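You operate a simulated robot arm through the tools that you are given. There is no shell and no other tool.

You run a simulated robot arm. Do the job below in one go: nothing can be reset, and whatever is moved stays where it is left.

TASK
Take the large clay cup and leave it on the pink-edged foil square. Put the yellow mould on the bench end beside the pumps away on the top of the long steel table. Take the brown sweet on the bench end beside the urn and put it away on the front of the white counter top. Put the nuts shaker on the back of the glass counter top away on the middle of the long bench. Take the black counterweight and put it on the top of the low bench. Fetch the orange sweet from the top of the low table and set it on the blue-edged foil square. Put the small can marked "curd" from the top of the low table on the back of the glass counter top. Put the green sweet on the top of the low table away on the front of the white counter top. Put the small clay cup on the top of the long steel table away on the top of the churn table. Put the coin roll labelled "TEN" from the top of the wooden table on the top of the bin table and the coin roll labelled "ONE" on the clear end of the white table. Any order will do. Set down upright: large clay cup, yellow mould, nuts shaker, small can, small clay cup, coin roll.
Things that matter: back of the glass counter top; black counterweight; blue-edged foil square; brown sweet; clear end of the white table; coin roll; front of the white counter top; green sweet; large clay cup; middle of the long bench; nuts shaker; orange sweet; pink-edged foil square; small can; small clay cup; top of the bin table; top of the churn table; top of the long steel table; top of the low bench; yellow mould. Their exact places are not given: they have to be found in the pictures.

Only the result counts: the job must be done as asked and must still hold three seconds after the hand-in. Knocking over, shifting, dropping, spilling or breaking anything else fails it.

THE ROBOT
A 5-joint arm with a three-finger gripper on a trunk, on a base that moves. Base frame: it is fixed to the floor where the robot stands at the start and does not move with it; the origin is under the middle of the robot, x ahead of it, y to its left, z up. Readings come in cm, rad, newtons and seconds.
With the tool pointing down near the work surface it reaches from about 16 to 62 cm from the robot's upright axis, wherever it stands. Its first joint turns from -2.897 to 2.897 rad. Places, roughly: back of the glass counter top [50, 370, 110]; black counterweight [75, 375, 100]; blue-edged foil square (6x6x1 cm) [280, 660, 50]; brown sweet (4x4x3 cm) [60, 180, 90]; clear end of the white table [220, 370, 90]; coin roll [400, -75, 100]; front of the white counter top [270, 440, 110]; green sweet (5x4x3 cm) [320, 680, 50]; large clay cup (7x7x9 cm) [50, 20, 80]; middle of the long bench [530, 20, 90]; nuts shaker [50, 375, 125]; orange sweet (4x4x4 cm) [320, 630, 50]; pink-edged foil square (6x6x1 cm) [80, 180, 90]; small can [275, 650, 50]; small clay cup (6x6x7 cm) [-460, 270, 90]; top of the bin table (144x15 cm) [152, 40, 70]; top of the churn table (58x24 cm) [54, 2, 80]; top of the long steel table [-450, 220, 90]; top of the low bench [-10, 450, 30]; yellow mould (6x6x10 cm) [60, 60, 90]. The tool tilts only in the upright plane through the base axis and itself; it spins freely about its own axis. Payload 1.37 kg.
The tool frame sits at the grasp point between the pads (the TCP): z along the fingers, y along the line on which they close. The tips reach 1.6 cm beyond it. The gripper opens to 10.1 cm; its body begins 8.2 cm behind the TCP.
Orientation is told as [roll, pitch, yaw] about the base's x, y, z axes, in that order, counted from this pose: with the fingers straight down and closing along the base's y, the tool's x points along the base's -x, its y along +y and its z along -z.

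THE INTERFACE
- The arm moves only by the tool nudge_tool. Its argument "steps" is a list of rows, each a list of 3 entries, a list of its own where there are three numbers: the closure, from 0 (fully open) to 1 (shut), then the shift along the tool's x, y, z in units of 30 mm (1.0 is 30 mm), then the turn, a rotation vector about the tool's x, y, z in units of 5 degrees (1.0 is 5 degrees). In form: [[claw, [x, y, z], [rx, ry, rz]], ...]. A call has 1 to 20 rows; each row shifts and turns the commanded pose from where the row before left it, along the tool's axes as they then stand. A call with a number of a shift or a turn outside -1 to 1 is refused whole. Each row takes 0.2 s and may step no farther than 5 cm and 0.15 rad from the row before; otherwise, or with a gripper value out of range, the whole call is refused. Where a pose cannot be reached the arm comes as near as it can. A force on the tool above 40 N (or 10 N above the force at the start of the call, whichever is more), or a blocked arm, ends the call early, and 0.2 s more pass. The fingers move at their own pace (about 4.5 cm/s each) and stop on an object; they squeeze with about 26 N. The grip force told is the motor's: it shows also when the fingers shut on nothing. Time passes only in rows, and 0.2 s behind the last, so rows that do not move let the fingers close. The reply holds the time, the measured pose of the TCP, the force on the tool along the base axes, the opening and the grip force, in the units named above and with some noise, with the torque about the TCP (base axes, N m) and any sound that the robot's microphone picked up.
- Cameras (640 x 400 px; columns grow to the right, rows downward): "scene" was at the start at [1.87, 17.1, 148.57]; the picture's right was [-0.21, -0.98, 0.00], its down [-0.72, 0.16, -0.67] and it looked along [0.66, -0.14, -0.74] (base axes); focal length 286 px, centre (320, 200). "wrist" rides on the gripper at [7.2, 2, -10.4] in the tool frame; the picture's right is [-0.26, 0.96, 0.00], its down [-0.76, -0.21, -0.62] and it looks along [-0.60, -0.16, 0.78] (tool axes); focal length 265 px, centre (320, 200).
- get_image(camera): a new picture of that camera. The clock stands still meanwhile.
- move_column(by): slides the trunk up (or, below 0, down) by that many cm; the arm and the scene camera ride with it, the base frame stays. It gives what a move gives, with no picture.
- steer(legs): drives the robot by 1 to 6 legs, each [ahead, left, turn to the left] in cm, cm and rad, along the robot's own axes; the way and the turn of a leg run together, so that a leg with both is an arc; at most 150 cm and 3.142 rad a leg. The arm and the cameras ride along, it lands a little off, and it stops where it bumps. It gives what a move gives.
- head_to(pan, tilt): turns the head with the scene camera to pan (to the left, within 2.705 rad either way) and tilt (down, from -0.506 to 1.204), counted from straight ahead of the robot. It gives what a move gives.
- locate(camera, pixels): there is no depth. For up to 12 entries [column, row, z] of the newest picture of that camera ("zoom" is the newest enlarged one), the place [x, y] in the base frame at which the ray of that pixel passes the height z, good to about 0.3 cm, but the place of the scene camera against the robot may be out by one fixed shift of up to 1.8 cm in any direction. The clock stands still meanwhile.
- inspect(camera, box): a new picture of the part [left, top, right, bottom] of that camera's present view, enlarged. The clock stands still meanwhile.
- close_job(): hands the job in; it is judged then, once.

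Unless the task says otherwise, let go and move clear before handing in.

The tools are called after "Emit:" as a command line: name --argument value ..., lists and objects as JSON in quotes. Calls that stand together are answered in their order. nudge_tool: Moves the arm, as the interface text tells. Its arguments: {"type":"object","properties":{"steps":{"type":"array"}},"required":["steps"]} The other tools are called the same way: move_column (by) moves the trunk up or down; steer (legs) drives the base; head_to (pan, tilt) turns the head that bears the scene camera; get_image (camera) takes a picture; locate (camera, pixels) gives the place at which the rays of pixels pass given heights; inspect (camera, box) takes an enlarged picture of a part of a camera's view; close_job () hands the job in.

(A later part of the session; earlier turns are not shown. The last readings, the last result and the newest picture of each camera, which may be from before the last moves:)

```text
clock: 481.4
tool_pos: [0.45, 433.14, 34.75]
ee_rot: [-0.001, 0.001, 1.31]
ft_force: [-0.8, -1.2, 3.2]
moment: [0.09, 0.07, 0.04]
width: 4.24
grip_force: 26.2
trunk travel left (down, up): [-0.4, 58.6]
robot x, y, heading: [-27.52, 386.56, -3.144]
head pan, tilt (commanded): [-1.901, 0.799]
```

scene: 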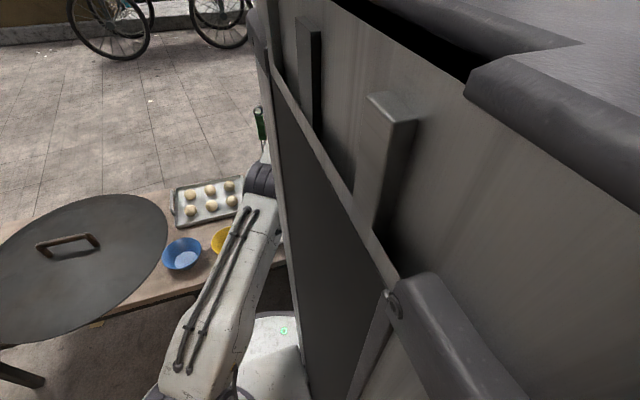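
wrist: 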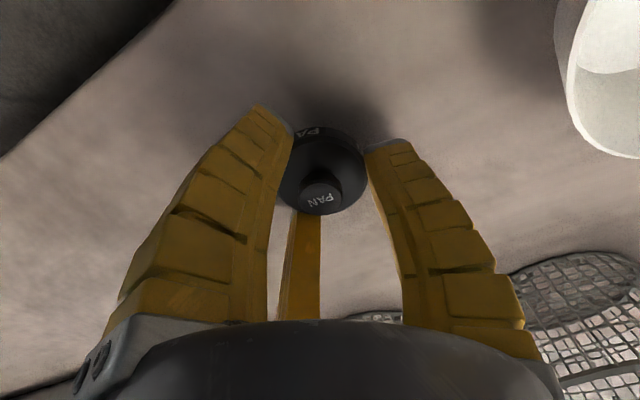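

Contact. Opening.

Emit:
nudge_tool --steps '[[0.55, [0, 0, 0], [0, 0, 0]], [0.45, [0, 0, 0], [0, 0, 0]], [0.35, [0, 0, 0], [0, 0, 0]], [0.35, [0, 0, 0], [0, 0, 0]]]'

Emit:
get_image --camera "wrist"

```text
clock: 482.4
tool_pos: [0.62, 433.25, 34.65]
ee_rot: [0.0, 0.002, 1.311]
ft_force: [0.1, -0.2, 0.0]
moment: [0.0, 0.03, 0.04]
width: 6.85
grip_force: 2.0
trunk travel left (down, up): [-0.4, 58.6]
robot x, y, heading: [-27.41, 386.79, -3.144]
head pan, tilt (commanded): [-1.901, 0.799]
```

```text
taken
```

wrist: 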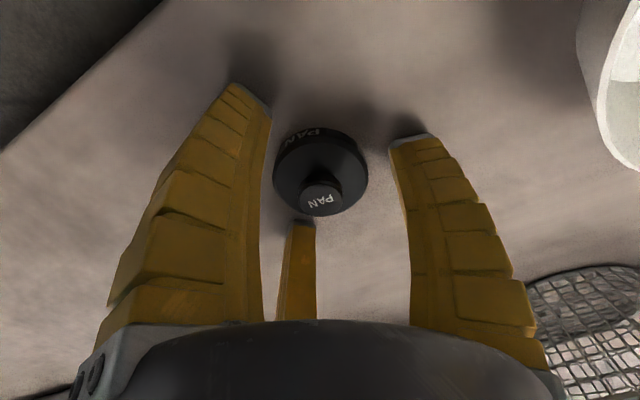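

The counterweight rests on the bench. Rising and retracting.

Emit:
nudge_tool --steps '[[0.35, [0, 0, -0.5], [0, 0, 0]], [0.35, [0, 0, -0.9], [0, 0, 0]], [0.35, [0, 0, -0.9], [0, 0, 0]], [0.35, [0.2, 0.2, -0.9], [0, 0, 0]], [0.35, [0.6, 0.62, -0.6], [0, 0, 0]], [0.35, [0.656, 0.68, -0.5], [0, 0, 0]], [0.35, [0.656, 0.68, -0.5], [0, 0, 0]], [0.35, [0.656, 0.68, -0.5], [0, 0, 0]], [0.35, [0.656, 0.68, -0.5], [0, 0, 0]], [0.2, [0.656, 0.68, -0.5], [0, 0, 0]], [0, [0.656, 0.68, -0.5], [0, 0, 0]], [0, [0.656, 0.68, -0.5], [0, 0, 0]], [0, [0.656, 0.68, -0.5], [0, 0, 0]], [0, [0.656, 0.68, -0.3], [0, 0, 0]]]'

Emit:
move_column --by 40

Emit:
get_image --camera "scene"

Emit:
get_image --camera "wrist"

```text
clock: 485.4
tool_pos: [-24.9, 419.13, 59.1]
ee_rot: [0.0, 0.0, 1.311]
ft_force: [-0.5, -0.1, 0.7]
moment: [-0.03, 0.01, -0.01]
width: 10.05
grip_force: 0.2
trunk travel left (down, up): [-0.4, 58.6]
robot x, y, heading: [-27.37, 386.5, -3.14]
head pan, tilt (commanded): [-1.901, 0.799]
```

```text
clock: 489.3
tool_pos: [-24.81, 419.17, 99.05]
ee_rot: [0.001, 0.001, 1.31]
ft_force: [-0.4, -0.2, -0.5]
moment: [-0.03, -0.02, 0.0]
width: 10.05
grip_force: 0.2
trunk travel left (down, up): [-40.4, 18.6]
robot x, y, heading: [-27.35, 386.82, -3.14]
head pan, tilt (commanded): [-1.901, 0.799]
```

```text
taken
```

scene: 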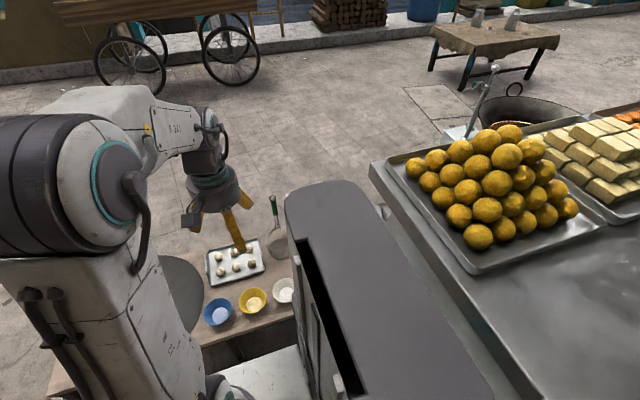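

```text
taken
```

wrist: 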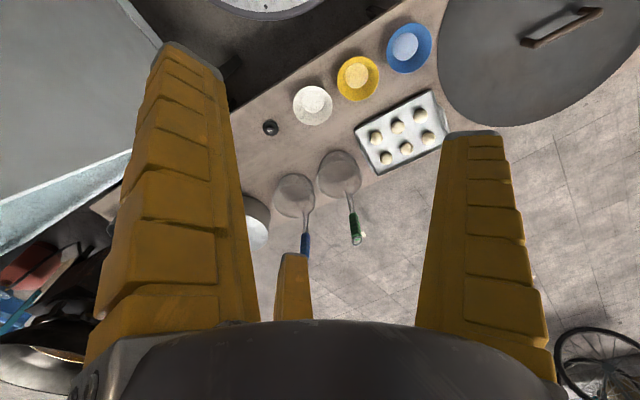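

The counterweight is on the bench. Next the NUTS shaker: drive back along the aisle to x≈62 beside the glass counter.

Emit:
steer --legs '[[0, 66, 0], [-87, 0, 0]]'

Emit:
move_column --by 18

Emit:
nudge_tool --steps '[[0, [0, 0, -0.9], [0, 0, 0]], [0, [0, 0, -0.9], [0, 0, 0]], [0, [0, 0, -0.9], [0, 0, 0]], [0, [0, 0, -0.9], [0, 0, 0]], [0, [0, 0, -0.9], [0, 0, 0]]]'

Emit:
get_image --camera "wrist"

Emit:
head_to --pan -1.5 --tilt 0.8

Emit:
get_image --camera "scene"

```text
clock: 494.7
tool_pos: [0.96, 353.23, 99.17]
ee_rot: [-0.003, -0.008, 1.341]
ft_force: [-10.1, -3.9, 2.9]
moment: [0.12, -0.12, 0.3]
width: 9.4
grip_force: 0.1
trunk travel left (down, up): [-40.4, 18.6]
robot x, y, heading: [-0.93, 320.89, -3.135]
head pan, tilt (commanded): [-1.901, 0.799]
stopped in leg 2: the force on the tool passed its limit at 69 N (the readings are from after the stop); the commanded pose is now the measured one
```

```text
clock: 495.5
tool_pos: [0.97, 353.22, 103.95]
ee_rot: [0.0, 0.001, 1.343]
ft_force: [-7.1, 5.0, -16.5]
moment: [-0.8, 0.76, 0.52]
width: 9.55
grip_force: 0.1
trunk travel left (down, up): [-45.5, 13.5]
robot x, y, heading: [-1.08, 320.31, -3.139]
head pan, tilt (commanded): [-1.901, 0.799]
stopped: the force on the tool passed its limit at 55 N (the readings are from after the stop); the commanded pose is now the measured one
```

```text
clock: 495.8
tool_pos: [0.88, 353.08, 104.0]
ee_rot: [0.001, 0.02, 1.348]
ft_force: [-4.0, 6.9, -20.6]
moment: [-1.05, 0.99, 0.6]
width: 9.77
grip_force: 0.2
trunk travel left (down, up): [-45.5, 13.5]
robot x, y, heading: [-1.15, 320.7, -3.139]
head pan, tilt (commanded): [-1.901, 0.799]
stopped in row 1: the force on the tool passed its limit at 52 N (the readings are from after the stop); the commanded pose is now the measured one
```

```text
taken
```

wrist: 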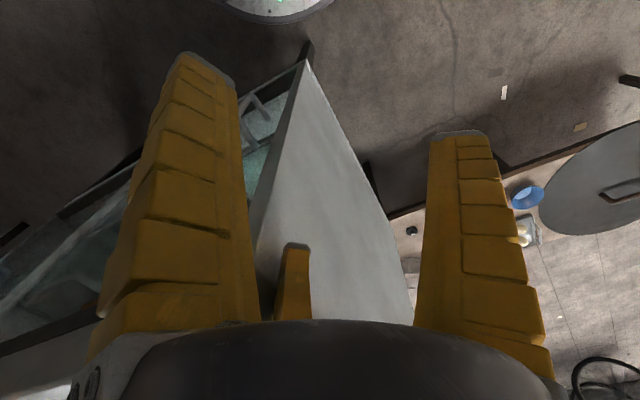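

```text
clock: 496.7
tool_pos: [0.92, 353.29, 104.11]
ee_rot: [-0.001, 0.017, 1.347]
ft_force: [-4.9, 7.8, -31.2]
moment: [-1.53, 1.52, 0.69]
width: 9.53
grip_force: 0.1
trunk travel left (down, up): [-45.5, 13.5]
robot x, y, heading: [-1.59, 320.93, -3.142]
head pan, tilt (commanded): [-1.499, 0.799]
```

```text
taken
```

scene: 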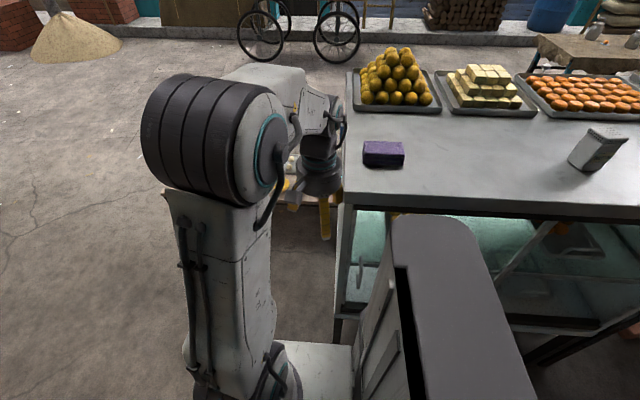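

The tool, still at counter height, bumped the glass counter's corner and then caught beneath its edge. I'll lower the trunk again to release it, then move west away.

Emit:
move_column --by -6

Emit:
steer --legs '[[15, 0, 0]]'

Emit:
get_image --camera "scene"

Emit:
get_image --camera "wrist"

```text
clock: 497.7
tool_pos: [0.75, 353.07, 98.27]
ee_rot: [-0.002, 0.01, 1.347]
ft_force: [-17.5, 2.1, 10.9]
moment: [0.52, -0.79, 1.0]
width: 10.08
grip_force: 0.2
trunk travel left (down, up): [-39.5, 19.5]
robot x, y, heading: [-1.26, 320.38, -3.142]
head pan, tilt (commanded): [-1.499, 0.799]
```

```text
clock: 499.1
tool_pos: [-13.9, 353.01, 98.18]
ee_rot: [0.0, 0.011, 1.345]
ft_force: [0.2, -0.3, 0.0]
moment: [-0.02, -0.01, 0.02]
width: 10.05
grip_force: 0.1
trunk travel left (down, up): [-39.5, 19.5]
robot x, y, heading: [-16.19, 320.58, -3.137]
head pan, tilt (commanded): [-1.499, 0.799]
```

```text
taken
```

scene: 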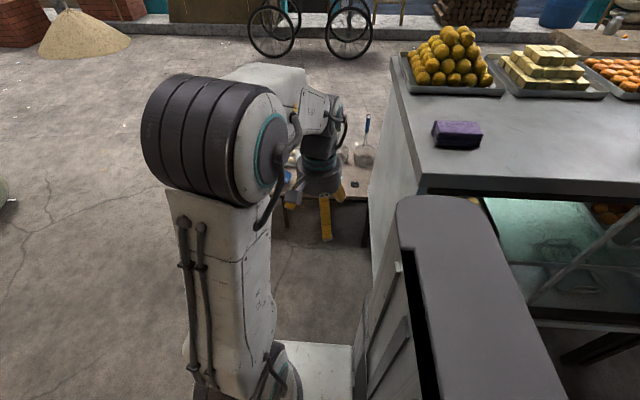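

```text
taken
```

wrist: 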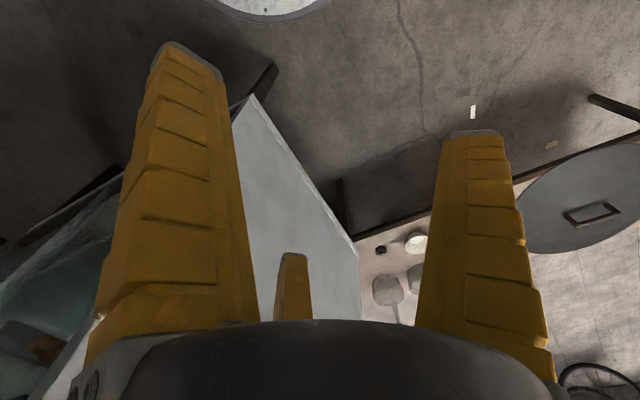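

Free again. I'll check that the counter and the things on it did not move.

Emit:
inspect --camera "scene" --box '[380, 30, 640, 210]'

Emit:
locate --camera "scene" --pixels '[[421, 178, 108.3], [458, 146, 108.3], [400, 55, 108.3]]'

```text
2.22 times, centred on (510, 120) of scene
```

zoom: 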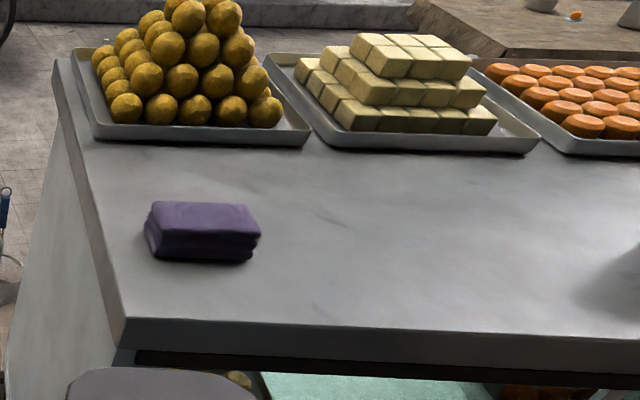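

```text
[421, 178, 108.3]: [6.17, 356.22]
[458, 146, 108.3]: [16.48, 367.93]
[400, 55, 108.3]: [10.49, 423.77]
```

Nothing was disturbed. Now raise the tool well above the counter before driving on.

Emit:
move_column --by 19

Emit:
nudge_tool --steps '[[0, [0, 0, -0.9], [0, 0, 0]], [0, [0, 0, -0.9], [0, 0, 0]], [0, [0, 0, -0.9], [0, 0, 0]], [0, [0, 0, -0.9], [0, 0, 0]], [0, [0, 0, -0.9], [0, 0, 0]]]'

Emit:
steer --legs '[[-78, 0, 0]]'

Emit:
get_image --camera "scene"

Emit:
get_image --camera "wrist"

```text
clock: 501.1
tool_pos: [-13.84, 353.04, 117.3]
ee_rot: [0.0, 0.013, 1.344]
ft_force: [-0.3, -0.5, -0.3]
moment: [0.01, -0.02, -0.02]
width: 10.06
grip_force: 0.0
trunk travel left (down, up): [-58.5, 0.5]
robot x, y, heading: [-16.07, 320.33, -3.14]
head pan, tilt (commanded): [-1.499, 0.799]
```

```text
clock: 502.4
tool_pos: [-13.96, 353.21, 130.7]
ee_rot: [-0.002, 0.014, 1.345]
ft_force: [0.3, -1.0, 0.2]
moment: [-0.01, 0.0, -0.03]
width: 10.07
grip_force: 0.0
trunk travel left (down, up): [-58.5, 0.5]
robot x, y, heading: [-16.08, 320.51, -3.136]
head pan, tilt (commanded): [-1.499, 0.799]
```

```text
clock: 506.5
tool_pos: [63.42, 353.58, 130.65]
ee_rot: [0.0, 0.013, 1.347]
ft_force: [-0.1, 0.6, -0.2]
moment: [-0.04, 0.03, -0.01]
width: 10.07
grip_force: 0.0
trunk travel left (down, up): [-58.5, 0.5]
robot x, y, heading: [61.49, 320.84, -3.137]
head pan, tilt (commanded): [-1.499, 0.799]
```

```text
taken
```

scene: 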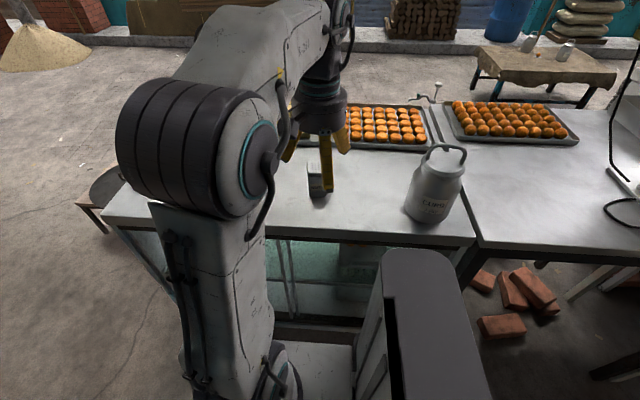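

```text
taken
```

wrist: 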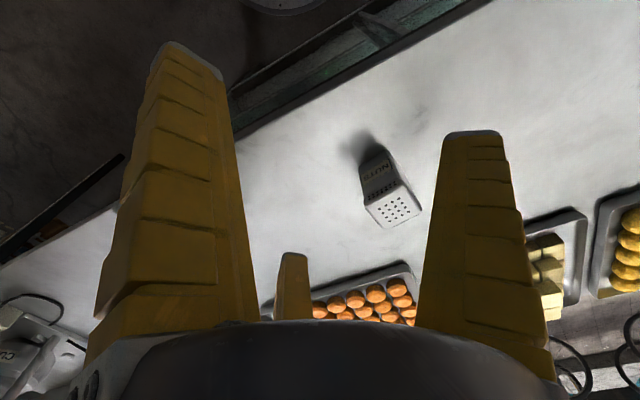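

The shaker is at wrist (385,190). Enlarging for its orientation and size.

Emit:
inspect --camera "wrist" --box '[330, 130, 450, 240]'

Emit:
locate --camera "zoom" --pixels '[[185, 210, 121], [255, 175, 121], [335, 235, 121], [260, 285, 121]]'

```text
3.64 times, centred on (390, 185) of wrist
```

zoom: 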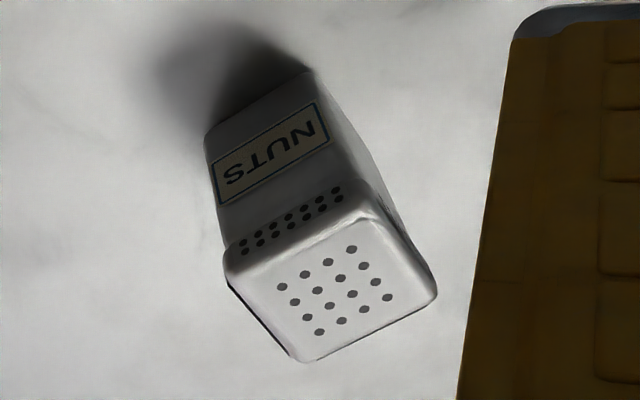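

```text
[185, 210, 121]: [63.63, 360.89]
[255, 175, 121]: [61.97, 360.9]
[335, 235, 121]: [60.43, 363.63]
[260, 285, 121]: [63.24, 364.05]
```

Emit:
locate --camera "zoom" --pixels '[[207, 135, 108.4], [312, 73, 108.4], [226, 265, 118], [226, 265, 120], [226, 265, 122], [375, 210, 118], [375, 210, 120], [375, 210, 122], [437, 293, 120], [302, 362, 120]]'

```text
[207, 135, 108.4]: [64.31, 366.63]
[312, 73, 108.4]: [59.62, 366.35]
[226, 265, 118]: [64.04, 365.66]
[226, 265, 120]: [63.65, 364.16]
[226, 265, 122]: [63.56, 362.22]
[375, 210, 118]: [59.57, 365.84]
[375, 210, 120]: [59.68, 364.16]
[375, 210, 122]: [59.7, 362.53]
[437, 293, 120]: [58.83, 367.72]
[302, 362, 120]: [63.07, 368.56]
```

The shaker is ~4.7×4.2×8.7 cm, centre ≈(61.4,368.5), top z≈117. I'll move above it at z≈127 and rotate to yaw 90° so one finger faces its west side.

Emit:
nudge_tool --steps '[[0, [-0.947, 0.311, 0.24], [0, 0, 0]], [0, [-0.947, 0.311, 0.24], [0, 0, 0]], [0, [-0.947, 0.311, 0.24], [0, 0, 0]], [0, [-0.947, 0.311, 0.24], [0, 0, 0]], [0, [-0.947, 0.311, 0.24], [0, 0, 0]], [0, [0, 0, 0], [0, 0, -1]], [0, [0, 0, 0], [0, 0, -1]], [0, [0, 0, 0], [0, 0, -0.56]]]'

Emit:
get_image --camera "wrist"

```text
clock: 508.3
tool_pos: [61.93, 368.33, 126.91]
ee_rot: [0.002, 0.014, 1.57]
ft_force: [-0.6, 0.3, 0.3]
moment: [0.02, 0.02, 0.03]
width: 10.07
grip_force: 0.0
trunk travel left (down, up): [-58.5, 0.5]
robot x, y, heading: [61.27, 320.8, -3.134]
head pan, tilt (commanded): [-1.499, 0.799]
```

```text
taken
```

wrist: 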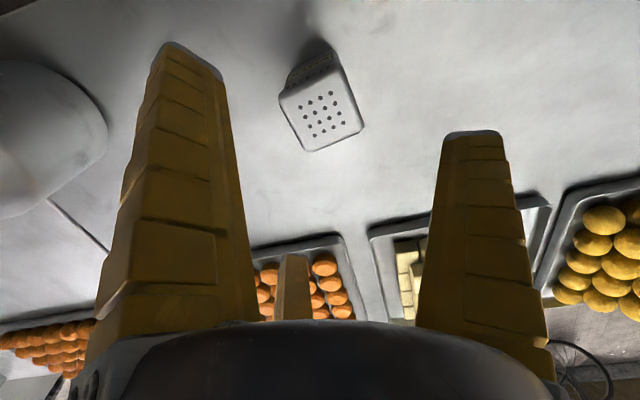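

Emit:
locate --camera "wrist" --pixels '[[279, 97, 117], [340, 65, 117], [364, 125, 117], [308, 152, 117], [322, 110, 117]]'

```text
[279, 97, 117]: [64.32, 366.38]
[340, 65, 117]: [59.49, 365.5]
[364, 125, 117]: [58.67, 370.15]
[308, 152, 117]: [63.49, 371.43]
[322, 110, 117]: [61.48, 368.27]
```

Box edges are turned 10°; rotating the tool another 10° and descending to z≈113.

Emit:
nudge_tool --steps '[[0, [0, 0, 0.3], [0, 0, -1]], [0, [0, 0, 0.3], [0, 0, -1]], [0, [0, 0, 0.9], [0, 0, 0]], [0, [0, 0, 0.9], [0, 0, 0]], [0, [0, 0, 0.9], [0, 0, 0]], [0, [0, 0, 0.9], [0, 0, 0]], [0, [0, 0, 0.4], [0, 0, 0]], [0, [0, 0, 0], [0, 0, 0]]]'

Emit:
get_image --camera "wrist"

```text
clock: 510.1
tool_pos: [61.86, 368.07, 113.11]
ee_rot: [0.002, 0.013, 1.745]
ft_force: [-0.3, -0.2, -0.2]
moment: [0.01, 0.01, -0.01]
width: 10.08
grip_force: 0.0
trunk travel left (down, up): [-58.5, 0.5]
robot x, y, heading: [61.06, 320.96, -3.141]
head pan, tilt (commanded): [-1.499, 0.799]
```

```text
taken
```

wrist: 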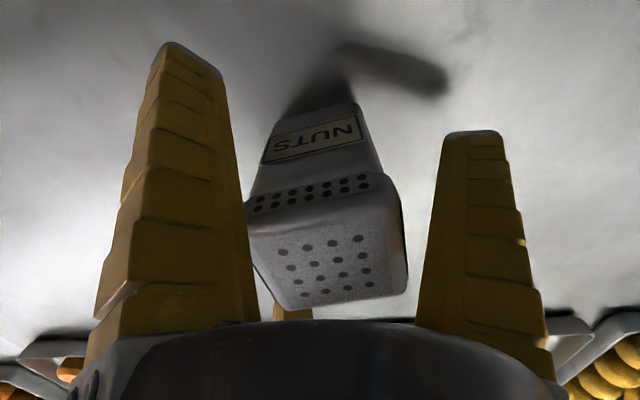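

The shaker is between the fingers. Closing.

Emit:
nudge_tool --steps '[[0.3, [0, 0, 0], [0, 0, 0]], [0.5, [0, 0, 0], [0, 0, 0]], [0.7, [0, 0, 0], [0, 0, 0]], [1, [0, 0, 0], [0, 0, 0]], [1, [0, 0, 0], [0, 0, 0]], [1, [0, 0, 0], [0, 0, 0]], [1, [0, 0, 0], [0, 0, 0]]]'

Emit:
get_image --camera "wrist"

```text
clock: 511.7
tool_pos: [61.86, 368.17, 113.06]
ee_rot: [0.004, 0.012, 1.745]
ft_force: [0.3, 0.8, 0.1]
moment: [0.1, -0.06, -0.02]
width: 6.09
grip_force: 26.2
trunk travel left (down, up): [-58.5, 0.5]
robot x, y, heading: [60.63, 320.87, -3.136]
head pan, tilt (commanded): [-1.499, 0.799]
```

```text
taken
```

wrist: 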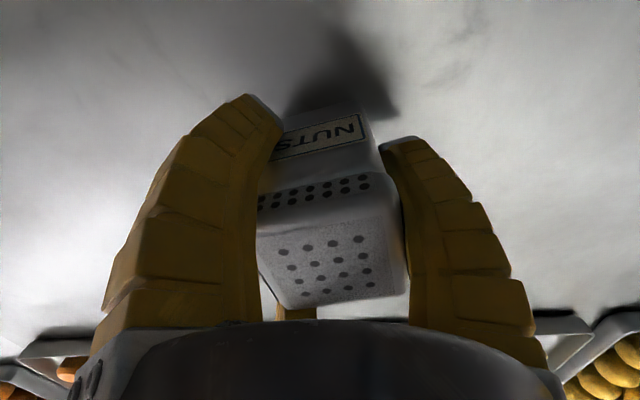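

Gripped (6.09). Test lift.

Emit:
nudge_tool --steps '[[1, [0, 0, -0.2], [0, 0, 0]], [1, [0, 0, -0.4], [0, 0, 0]], [1, [0, 0, -0.6], [0, 0, 0]], [1, [0, 0, 0], [0, 0, 0]]]'

Emit:
get_image --camera "wrist"

```text
clock: 512.7
tool_pos: [61.93, 368.2, 116.66]
ee_rot: [0.003, 0.012, 1.746]
ft_force: [-0.1, -0.1, -1.5]
moment: [-0.02, 0.0, -0.03]
width: 6.03
grip_force: 26.2
trunk travel left (down, up): [-58.5, 0.5]
robot x, y, heading: [61.02, 320.64, -3.136]
head pan, tilt (commanded): [-1.499, 0.799]
```

```text
taken
```

wrist: 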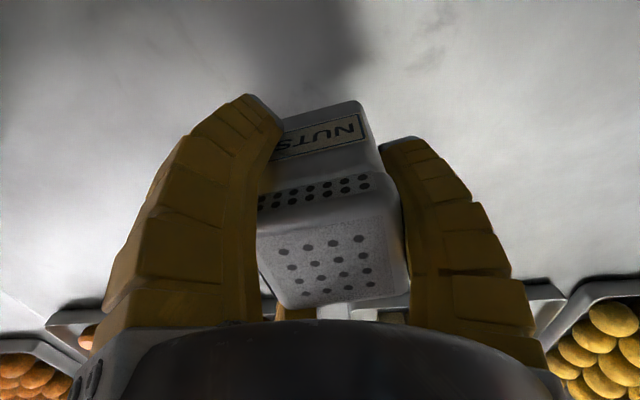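

The shaker hangs upright. Lift, retract, and bring it to the front of the robot.

Emit:
nudge_tool --steps '[[1, [0, 0, -0.9], [0, 0, 0]], [1, [0.2, 0.03, -0.9], [0, 0, 0]], [1, [0.95, 0.17, -0.4], [0, 0, 0]], [1, [0.95, 0.17, -0.4], [0, 0, 0]], [1, [0.95, 0.17, -0.4], [0, 0, 0]], [1, [0.95, 0.17, 0], [0, 0, 0]], [1, [0.9, 0.17, 0], [0, 0, 0]], [1, [0.5, 0.1, 0], [0, 0, 0]]]'

Emit:
get_image --camera "scene"

```text
clock: 514.5
tool_pos: [61.77, 351.75, 125.95]
ee_rot: [0.006, 0.013, 1.745]
ft_force: [0.1, -0.7, -1.4]
moment: [0.01, -0.03, 0.0]
width: 5.98
grip_force: 26.0
trunk travel left (down, up): [-58.5, 0.5]
robot x, y, heading: [61.06, 320.79, -3.133]
head pan, tilt (commanded): [-1.499, 0.799]
```

```text
taken
```

scene: 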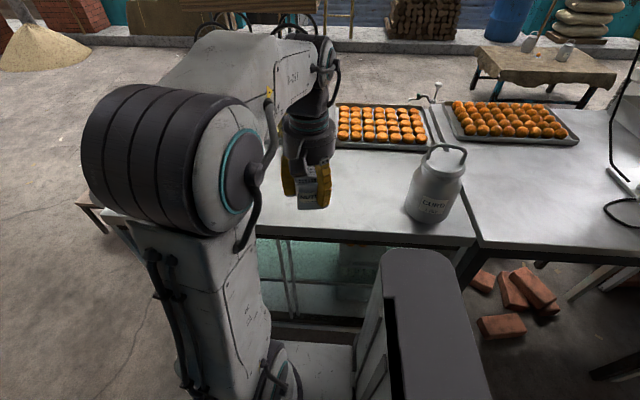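

Emit:
nudge_tool --steps '[[1, [0.119, 0.944, 0], [0, 0, 0]], [1, [0.119, 0.944, 0], [0, 0, 0]], [1, [0.119, 0.944, 0], [0, 0, 0]], [1, [0.119, 0.944, 0], [0, 0, 0]], [1, [0.119, 0.944, 0], [0, 0, 0]], [1, [0.119, 0.944, 0], [0, 0, 0]], [1, [0.119, 0.944, 0], [0, 0, 0]], [1, [0.119, 0.944, 0], [0, 0, 0]], [1, [0.778, 0.495, 0], [0, 0, 0]], [1, [0.778, 0.495, 0], [0, 0, 0]], [1, [0.778, 0.495, 0], [0, 0, 0]], [1, [0.778, 0.495, 0], [0, 0, 0]], [1, [0.778, 0.495, 0], [0, 0, 0]], [1, [0.778, 0.495, 0], [0, 0, 0]], [1, [0.778, 0.495, 0], [0, 0, 0]], [1, [0.778, 0.495, 0], [0, 0, 0]], [1, [0.778, 0.495, 0], [0, 0, 0]]]'

Emit:
get_image --camera "wrist"

```text
clock: 518.1
tool_pos: [30.51, 322.04, 126.38]
ee_rot: [0.002, 0.0, 1.742]
ft_force: [-0.7, -0.5, -1.3]
moment: [0.0, -0.02, 0.0]
width: 5.96
grip_force: 25.7
trunk travel left (down, up): [-58.5, 0.5]
robot x, y, heading: [61.41, 321.0, -3.135]
head pan, tilt (commanded): [-1.499, 0.799]
```

```text
taken
```

wrist: 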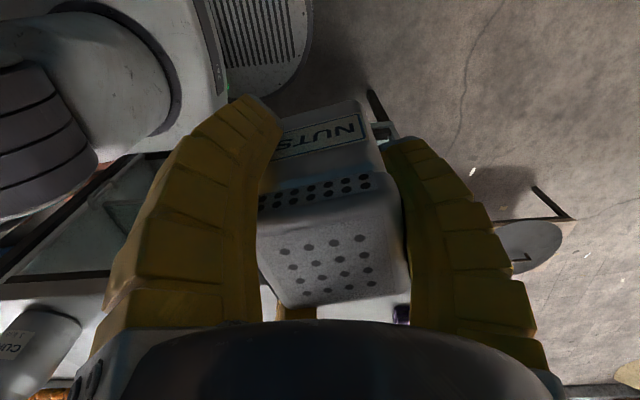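

Driving back east to x≈200 in the aisle, then looking into the workshop (to the robot's left).

Emit:
steer --legs '[[0, 22, -0.006], [-140, 0, 0]]'

Emit:
head_to --pan 1.57 --tilt 0.4

Emit:
get_image --camera "scene"

Emit:
head_to --pan 2.3 --tilt 0.4

Emit:
get_image --camera "scene"

```text
clock: 526.4
tool_pos: [170.19, 299.88, 126.44]
ee_rot: [0.002, 0.0, 1.723]
ft_force: [1.0, 0.3, -1.7]
moment: [0.04, -0.01, -0.01]
width: 5.89
grip_force: 25.9
trunk travel left (down, up): [-58.5, 0.5]
robot x, y, heading: [200.55, 297.68, 3.13]
head pan, tilt (commanded): [-1.499, 0.799]
```

```text
clock: 529.0
tool_pos: [170.04, 299.81, 126.45]
ee_rot: [0.004, 0.0, 1.724]
ft_force: [0.6, 1.0, -2.2]
moment: [-0.01, -0.02, 0.01]
width: 5.88
grip_force: 26.3
trunk travel left (down, up): [-58.5, 0.5]
robot x, y, heading: [200.81, 297.5, 3.125]
head pan, tilt (commanded): [1.571, 0.4]
```

```text
taken
```

scene: 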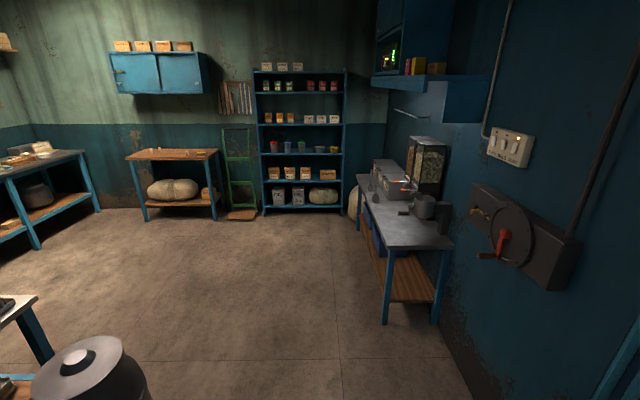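

```text
clock: 530.1
tool_pos: [170.07, 299.89, 126.56]
ee_rot: [0.002, 0.001, 1.723]
ft_force: [0.4, 0.1, -1.3]
moment: [0.02, 0.01, -0.01]
width: 5.86
grip_force: 25.7
trunk travel left (down, up): [-58.5, 0.5]
robot x, y, heading: [200.8, 297.88, 3.121]
head pan, tilt (commanded): [2.3, 0.4]
```

```text
taken
```

scene: 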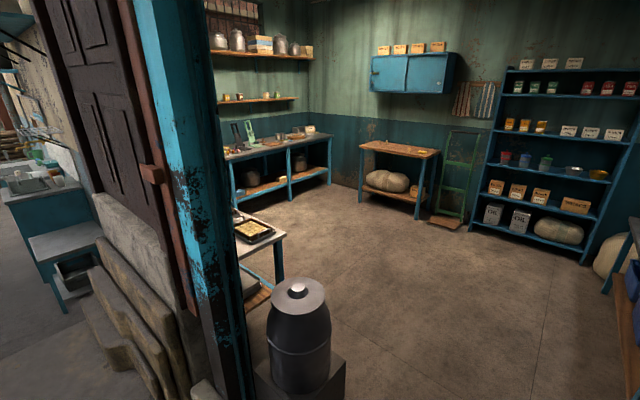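

The workshop: wooden table at the far wall, long bench along the left wall, bin table on the right wall. Looking lower to map the entrance floor.

Emit:
head_to --pan 1.9 --tilt 0.7

Emit:
get_image --camera "scene"

```text
clock: 531.0
tool_pos: [170.06, 299.77, 126.48]
ee_rot: [0.001, 0.0, 1.725]
ft_force: [0.6, 0.0, -1.1]
moment: [0.04, 0.04, 0.02]
width: 5.87
grip_force: 26.0
trunk travel left (down, up): [-58.5, 0.5]
robot x, y, heading: [200.74, 297.7, 3.123]
head pan, tilt (commanded): [1.901, 0.7]
```

```text
taken
```

scene: 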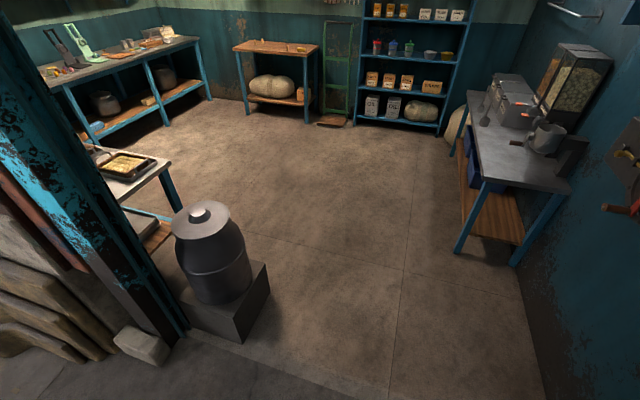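

Emit:
locate --camera "scene" --pixels '[[243, 342, 0], [270, 290, 0], [178, 205, 0], [460, 253, 0], [512, 265, 0], [545, 398, 0], [308, 123, 0], [247, 112, 0], [213, 98, 0], [165, 127, 0], [100, 165, 0], [355, 125, 0]]'

```text
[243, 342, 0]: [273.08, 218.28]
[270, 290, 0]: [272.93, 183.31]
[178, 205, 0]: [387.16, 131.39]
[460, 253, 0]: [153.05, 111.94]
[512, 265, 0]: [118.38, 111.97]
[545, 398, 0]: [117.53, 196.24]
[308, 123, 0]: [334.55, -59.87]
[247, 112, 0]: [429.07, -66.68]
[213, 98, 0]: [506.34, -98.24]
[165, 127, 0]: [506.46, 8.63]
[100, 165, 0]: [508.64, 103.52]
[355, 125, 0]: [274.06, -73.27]
```

Mapped: lane x≈205 between the block (x≥273) and bin table (x≤153); long bench front legs at x≈506; wooden table front y≈-60. Driving in: left to y≈58, then back east to x≈440.

Emit:
steer --legs '[[0, 145, 0.015], [0, 95, 0], [-120, 0, 0], [-112, 0, 0]]'

Emit:
head_to --pan 2.6 --tilt 0.6

Emit:
get_image --camera "scene"

```text
clock: 553.7
tool_pos: [400.17, 59.19, 126.5]
ee_rot: [0.001, 0.0, 1.74]
ft_force: [0.5, -0.7, -1.4]
moment: [0.02, -0.02, 0.0]
width: 5.83
grip_force: 26.0
trunk travel left (down, up): [-58.5, 0.5]
robot x, y, heading: [430.68, 57.51, 3.144]
head pan, tilt (commanded): [1.901, 0.7]
```

```text
clock: 554.8
tool_pos: [400.11, 59.15, 126.51]
ee_rot: [0.001, -0.001, 1.738]
ft_force: [-0.2, 0.1, -0.2]
moment: [0.0, -0.01, 0.02]
width: 5.83
grip_force: 25.9
trunk travel left (down, up): [-58.5, 0.5]
robot x, y, heading: [430.78, 57.32, 3.141]
head pan, tilt (commanded): [2.601, 0.6]
```

```text
taken
```

scene: 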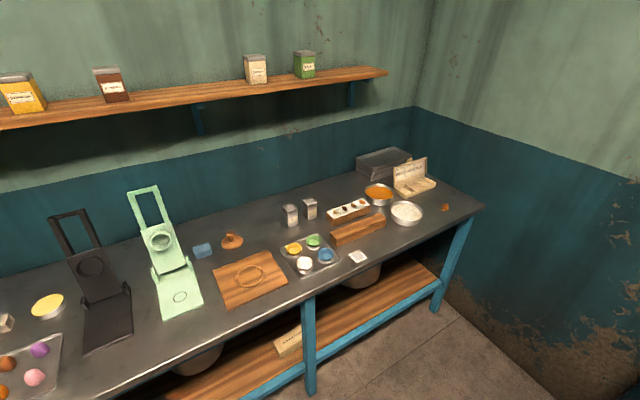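

The long bench has presses, a cutting board, a palette and two small shakers. Locating points to find a free spot near its middle.

Emit:
locate --camera "scene" --pixels '[[248, 280, 88], [202, 250, 88], [232, 242, 88], [310, 262, 88], [291, 226, 88], [311, 218, 88], [358, 257, 88], [180, 310, 88], [255, 220, 88], [265, 240, 88], [300, 300, 88], [480, 205, 88]]'

Emit:
inspect --camera "scene" --box '[140, 160, 420, 320]'

```text
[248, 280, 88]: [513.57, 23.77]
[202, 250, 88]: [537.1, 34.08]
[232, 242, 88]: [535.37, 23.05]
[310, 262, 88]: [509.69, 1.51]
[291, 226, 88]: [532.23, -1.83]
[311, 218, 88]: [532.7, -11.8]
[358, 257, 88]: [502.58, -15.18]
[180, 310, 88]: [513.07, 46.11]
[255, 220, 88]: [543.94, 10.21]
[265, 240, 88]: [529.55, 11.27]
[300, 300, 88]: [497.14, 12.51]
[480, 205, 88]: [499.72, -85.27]
```

```text
2.29 times, centred on (280, 240) of scene
```

zoom: 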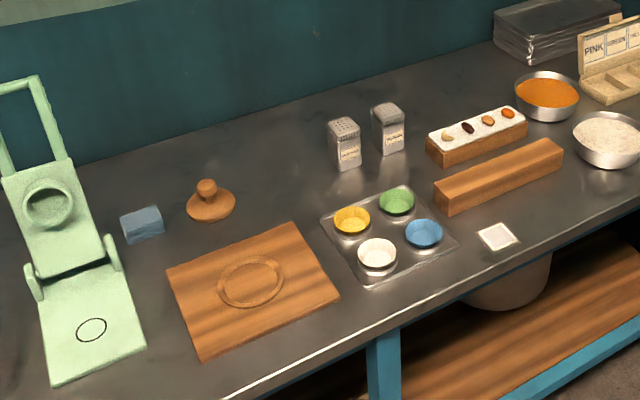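

The free spot is around (531,11), between the wooden stamp, cutting board and small shakers. I'll turn right to heading π/2 and move to about (476,27) beside the bench.

Emit:
steer --legs '[[0, 0, -1.571], [-30, -30, 0]]'

Emit:
move_column --by -6

Emit:
head_to --pan -1.5 --tilt 0.9

Emit:
get_image --camera "scene"

```text
clock: 561.2
tool_pos: [462.49, 58.05, 126.47]
ee_rot: [0.002, 0.001, 0.172]
ft_force: [-0.9, 0.1, -1.5]
moment: [-0.03, 0.0, 0.01]
width: 5.85
grip_force: 26.4
trunk travel left (down, up): [-58.5, 0.5]
robot x, y, heading: [460.99, 27.38, 1.577]
head pan, tilt (commanded): [2.601, 0.6]
```

```text
clock: 562.2
tool_pos: [462.46, 57.99, 120.52]
ee_rot: [0.002, 0.0, 0.171]
ft_force: [0.1, 0.1, -1.9]
moment: [0.0, 0.01, -0.01]
width: 5.85
grip_force: 25.7
trunk travel left (down, up): [-52.5, 6.5]
robot x, y, heading: [461.02, 27.14, 1.573]
head pan, tilt (commanded): [2.601, 0.6]
```

```text
clock: 565.5
tool_pos: [462.41, 57.95, 120.51]
ee_rot: [0.001, 0.0, 0.171]
ft_force: [0.4, -0.1, -2.0]
moment: [-0.02, 0.0, -0.02]
width: 5.82
grip_force: 25.6
trunk travel left (down, up): [-52.5, 6.5]
robot x, y, heading: [460.91, 27.12, 1.57]
head pan, tilt (commanded): [-1.499, 0.901]
```

```text
taken
```

scene: 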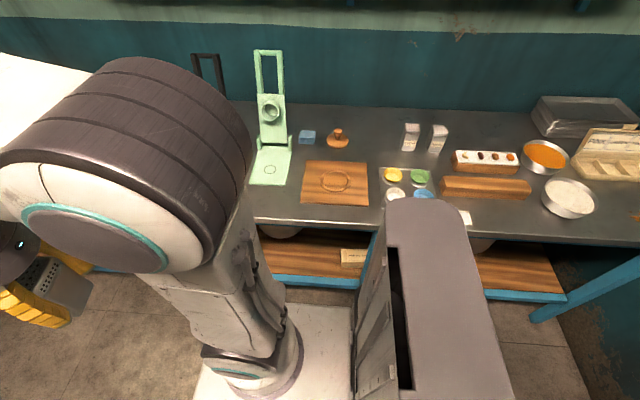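

Emit:
locate --camera "scene" --pixels '[[338, 146, 88], [409, 150, 88], [368, 163, 88], [370, 145, 88], [355, 222, 88], [338, 146, 85], [409, 150, 85], [370, 145, 85], [355, 222, 85], [300, 285, 30], [362, 288, 30]]'

Emit:
inspect --camera "scene" --box '[280, 100, 460, 230]'

```text
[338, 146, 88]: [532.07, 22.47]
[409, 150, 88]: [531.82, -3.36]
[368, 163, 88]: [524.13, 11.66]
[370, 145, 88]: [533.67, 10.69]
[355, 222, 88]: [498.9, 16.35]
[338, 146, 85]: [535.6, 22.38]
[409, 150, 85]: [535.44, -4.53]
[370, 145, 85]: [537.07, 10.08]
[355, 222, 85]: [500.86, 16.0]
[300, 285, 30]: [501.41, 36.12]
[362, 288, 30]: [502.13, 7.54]
```

```text
3.08 times, centred on (370, 165) of scene
```

zoom: 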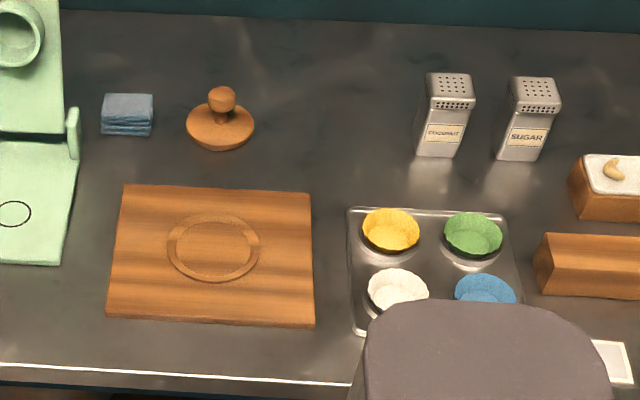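

Free spot at about (530.5,10). Closing in on the bench: right 16.5, back 4.5.

Emit:
steer --legs '[[-4.5, -10, 0], [0, -6, 0]]'

Emit:
get_image --camera "scene"

```text
clock: 567.3
tool_pos: [478.77, 53.48, 120.45]
ee_rot: [0.001, -0.002, 0.171]
ft_force: [1.8, -0.2, -1.9]
moment: [0.01, 0.01, 0.01]
width: 5.83
grip_force: 25.9
trunk travel left (down, up): [-52.5, 6.5]
robot x, y, heading: [477.19, 22.84, 1.571]
head pan, tilt (commanded): [-1.499, 0.901]
```

```text
taken
```

scene: 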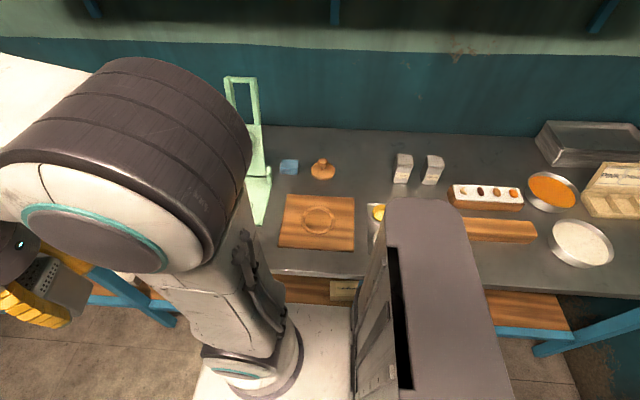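

The mint press stands at x≥510, y≈40–52, so I'll bring the arm around close to the robot first, then extend to the spot.

Emit:
nudge_tool --steps '[[1, [-0.77, -0.49, 0], [0, 0, 0]], [1, [-0.77, -0.49, 0], [0, 0, 0]], [1, [-0.77, -0.49, 0], [0, 0, 0]], [1, [-0.77, -0.49, 0], [0, 0, 0]], [1, [-0.77, -0.49, 0], [0, 0, 0]], [1, [-0.77, -0.49, 0], [0, 0, 0]], [1, [-0.77, -0.49, 0], [0, 0, 0]], [1, [-0.77, -0.49, 0], [0, 0, 0]], [1, [-0.228, -0.885, 0], [0, 0, 0]], [1, [-0.228, -0.885, 0], [0, 0, 0]], [1, [-0.228, -0.885, 0], [0, 0, 0]], [1, [-0.228, -0.885, 0], [0, 0, 0]], [1, [-0.228, -0.885, 0], [0, 0, 0]], [1, [-0.228, -0.885, 0], [0, 0, 0]], [1, [-0.228, -0.885, 0], [0, 0, 0]], [1, [-0.228, -0.885, 0], [0, 0, 0]]]'

Emit:
get_image --camera "wrist"

Emit:
get_image --camera "scene"

```text
clock: 570.7
tool_pos: [507.71, 24.91, 120.37]
ee_rot: [0.0, 0.0, 0.174]
ft_force: [0.5, -0.5, -0.7]
moment: [0.01, 0.03, 0.02]
width: 5.83
grip_force: 26.7
trunk travel left (down, up): [-52.5, 6.5]
robot x, y, heading: [476.82, 22.84, 1.574]
head pan, tilt (commanded): [-1.499, 0.901]
```

```text
taken
```

wrist: 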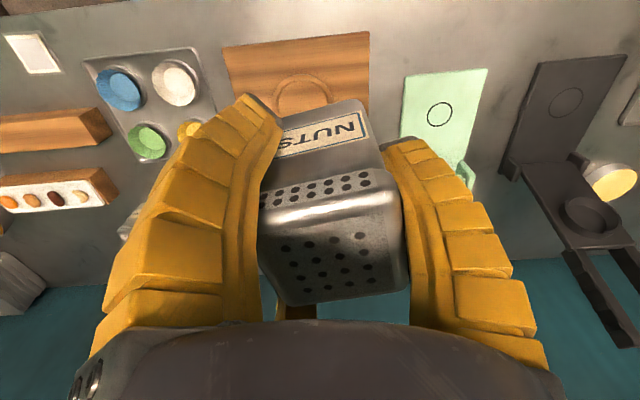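

```text
taken
```

scene: 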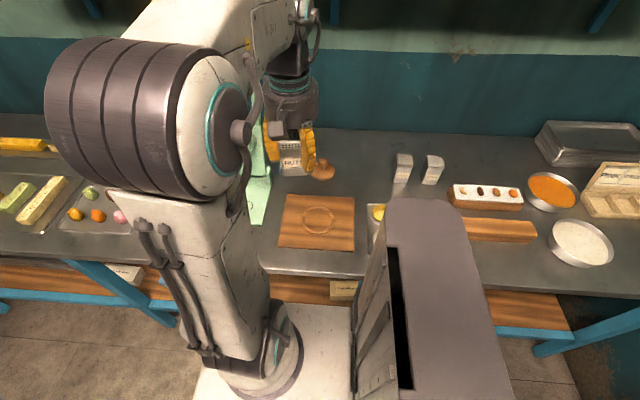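

Extending to the spot while lowering to z≈107.

Emit:
nudge_tool --steps '[[1, [-0.727, -0.689, 0.3], [0, 0, 0]], [1, [-0.727, -0.689, 0.4], [0, 0, 0]], [1, [-0.727, -0.689, 0.5], [0, 0, 0]], [1, [-0.727, -0.689, 0.5], [0, 0, 0]], [1, [-0.727, -0.689, 0.5], [0, 0, 0]], [1, [-0.727, -0.689, 0.5], [0, 0, 0]], [1, [-0.727, -0.689, 0.5], [0, 0, 0]], [1, [-0.727, -0.689, 0.5], [0, 0, 0]], [1, [-0.727, -0.689, 0.5], [0, 0, 0]]]'

Emit:
get_image --camera "wrist"

Emit:
inspect --camera "scene" --box '[250, 60, 460, 230]'

```text
clock: 572.7
tool_pos: [530.36, 10.02, 107.79]
ee_rot: [0.002, 0.002, 0.172]
ft_force: [-0.3, -0.6, -0.8]
moment: [0.0, 0.03, 0.03]
width: 5.84
grip_force: 25.9
trunk travel left (down, up): [-52.5, 6.5]
robot x, y, heading: [476.99, 23.09, 1.572]
head pan, tilt (commanded): [-1.499, 0.901]
```

```text
taken
```

wrist: 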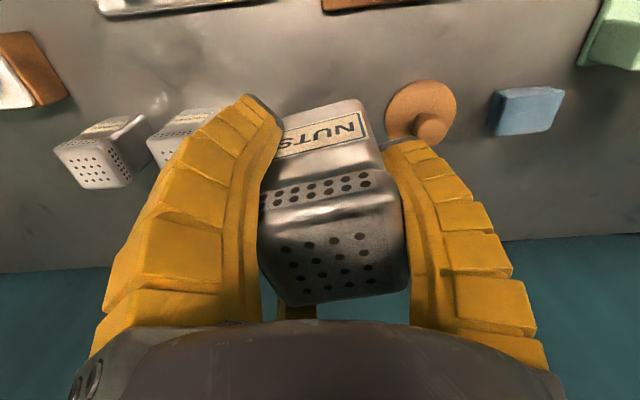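

```text
2.35 times, centred on (355, 145) of scene
```

zoom: 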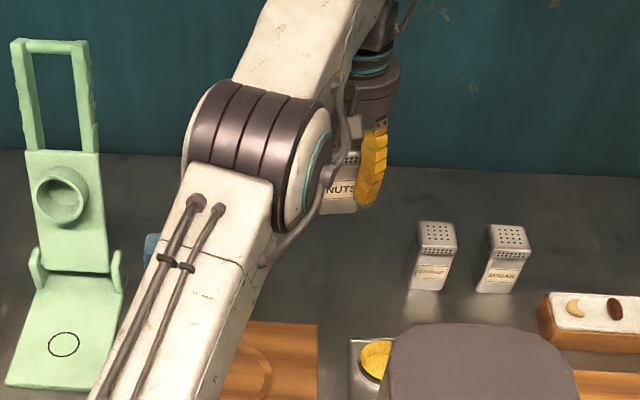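

Emit:
locate --camera "wrist" --pixels '[[319, 79, 88], [422, 108, 89], [185, 128, 88], [98, 160, 92], [372, 5, 89], [275, 3, 88]]'

```text
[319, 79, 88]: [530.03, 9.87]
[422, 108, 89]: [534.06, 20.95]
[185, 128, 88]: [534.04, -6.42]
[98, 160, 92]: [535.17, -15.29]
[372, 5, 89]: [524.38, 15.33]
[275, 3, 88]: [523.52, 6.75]
```

Clear. Shift 1.5 cm away from the stamp and lower toward the bench.

Emit:
nudge_tool --steps '[[1, [0.085, -0.49, 0.5], [0, 0, 0]], [1, [0, 0, 0.9], [0, 0, 0]], [1, [0, 0, 0.9], [0, 0, 0]], [1, [0, 0, 0.9], [0, 0, 0]], [1, [0, 0, 0.6], [0, 0, 0]], [1, [0, 0, 0], [0, 0, 0]]]'

Emit:
get_image --camera "wrist"

```text
clock: 574.1
tool_pos: [530.3, 8.68, 96.29]
ee_rot: [-0.001, -0.001, 0.171]
ft_force: [0.6, -0.5, -0.2]
moment: [-0.02, 0.0, -0.06]
width: 5.84
grip_force: 26.5
trunk travel left (down, up): [-52.5, 6.5]
robot x, y, heading: [477.23, 22.95, 1.569]
head pan, tilt (commanded): [-1.499, 0.901]
```

```text
taken
```

wrist: 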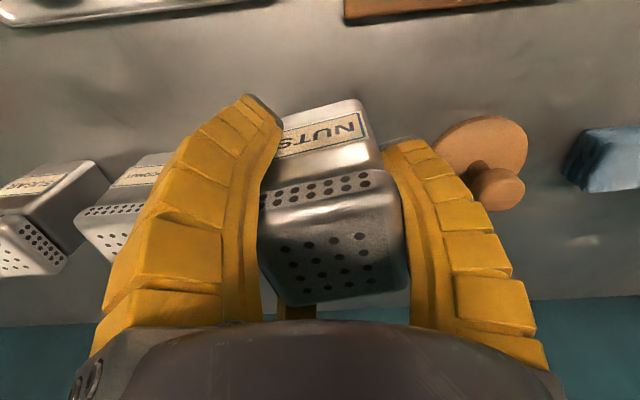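

Emit:
nudge_tool --steps '[[1, [0, 0, 0.3], [0, 0, 0]], [1, [0, 0, 0.2], [0, 0, 0]], [1, [0, 0, 0.15], [0, 0, 0]], [1, [0, 0, 0.15], [0, 0, 0]], [1, [0, 0, 0], [0, 0, 0]]]'

Emit:
nudge_tool --steps '[[1, [0, 0, 0.12], [0, 0, 0]], [1, [0, 0, 0.12], [0, 0, 0]], [1, [0, 0, 0], [0, 0, 0]]]'

```text
clock: 575.3
tool_pos: [530.32, 8.6, 94.0]
ee_rot: [-0.001, 0.0, 0.17]
ft_force: [-0.7, -0.4, -1.7]
moment: [-0.02, 0.05, 0.0]
width: 5.82
grip_force: 25.8
trunk travel left (down, up): [-52.5, 6.5]
robot x, y, heading: [476.72, 22.79, 1.572]
head pan, tilt (commanded): [-1.499, 0.901]
```

```text
clock: 576.1
tool_pos: [530.26, 8.71, 93.23]
ee_rot: [0.0, -0.002, 0.171]
ft_force: [0.5, -0.5, -1.9]
moment: [-0.01, 0.01, 0.0]
width: 5.82
grip_force: 26.0
trunk travel left (down, up): [-52.5, 6.5]
robot x, y, heading: [477.52, 22.84, 1.575]
head pan, tilt (commanded): [-1.499, 0.901]
```

Emit:
nudge_tool --steps '[[1, [0, 0, 0.12], [0, 0, 0]], [1, [0, 0, 0.12], [0, 0, 0]], [1, [0, 0, 0], [0, 0, 0]]]'

Emit:
nudge_tool --steps '[[1, [0, 0, 0.12], [0, 0, 0]], [1, [0, 0, 0.1], [0, 0, 0]], [1, [0, 0, 0], [0, 0, 0]]]'

```text
clock: 576.9
tool_pos: [530.24, 8.66, 92.56]
ee_rot: [0.0, 0.003, 0.171]
ft_force: [0.0, 0.1, -1.0]
moment: [0.0, 0.0, -0.02]
width: 5.81
grip_force: 25.8
trunk travel left (down, up): [-52.5, 6.5]
robot x, y, heading: [477.38, 22.82, 1.574]
head pan, tilt (commanded): [-1.499, 0.901]
```

```text
clock: 577.7
tool_pos: [530.37, 8.69, 91.83]
ee_rot: [-0.001, -0.001, 0.169]
ft_force: [0.7, 0.5, -1.4]
moment: [-0.02, 0.02, 0.01]
width: 5.83
grip_force: 25.6
trunk travel left (down, up): [-52.5, 6.5]
robot x, y, heading: [477.36, 22.83, 1.573]
head pan, tilt (commanded): [-1.499, 0.901]
```

Emit:
get_image --camera "wrist"

Emit:
nudge_tool --steps '[[1, [0, 0, 0.12], [0, 0, 0]], [1, [0, 0, 0.1], [0, 0, 0]], [1, [0, 0, 0], [0, 0, 0]]]'

```text
taken
```

wrist: 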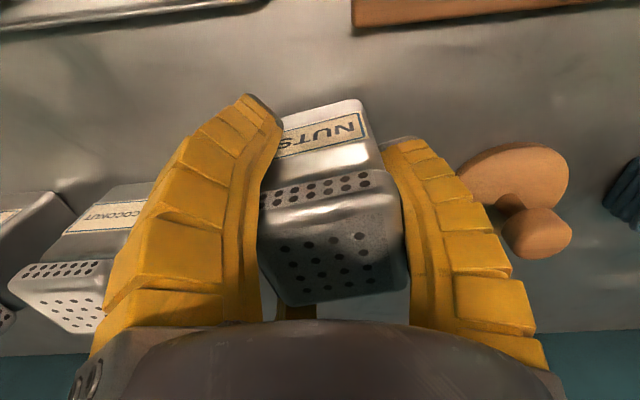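

```text
clock: 578.5
tool_pos: [530.27, 8.58, 91.15]
ee_rot: [0.0, 0.002, 0.169]
ft_force: [-0.1, -0.1, -1.2]
moment: [-0.02, 0.03, 0.0]
width: 5.82
grip_force: 25.8
trunk travel left (down, up): [-52.5, 6.5]
robot x, y, heading: [477.2, 22.38, 1.574]
head pan, tilt (commanded): [-1.499, 0.901]
```

Emit:
nudge_tool --steps '[[1, [0, 0, 0.12], [0, 0, 0]], [1, [0, 0, 0.1], [0, 0, 0]], [1, [0, 0, 0], [0, 0, 0]]]'

Emit:
nudge_tool --steps '[[1, [0, 0, 0.1], [0, 0, 0]], [1, [0, 0, 0.1], [0, 0, 0]], [1, [0, 0, 0], [0, 0, 0]]]'

```text
clock: 579.3
tool_pos: [530.24, 8.74, 90.47]
ee_rot: [0.002, -0.002, 0.172]
ft_force: [0.7, 0.8, -1.3]
moment: [0.02, -0.01, -0.02]
width: 5.84
grip_force: 26.4
trunk travel left (down, up): [-52.5, 6.5]
robot x, y, heading: [476.73, 22.81, 1.572]
head pan, tilt (commanded): [-1.499, 0.901]
```

```text
clock: 580.1
tool_pos: [530.39, 8.7, 90.23]
ee_rot: [-0.001, -0.005, 0.171]
ft_force: [-1.0, 0.1, 17.9]
moment: [-0.46, 0.49, -0.04]
width: 5.84
grip_force: 25.6
trunk travel left (down, up): [-52.5, 6.5]
robot x, y, heading: [477.19, 23.02, 1.57]
head pan, tilt (commanded): [-1.499, 0.901]
```

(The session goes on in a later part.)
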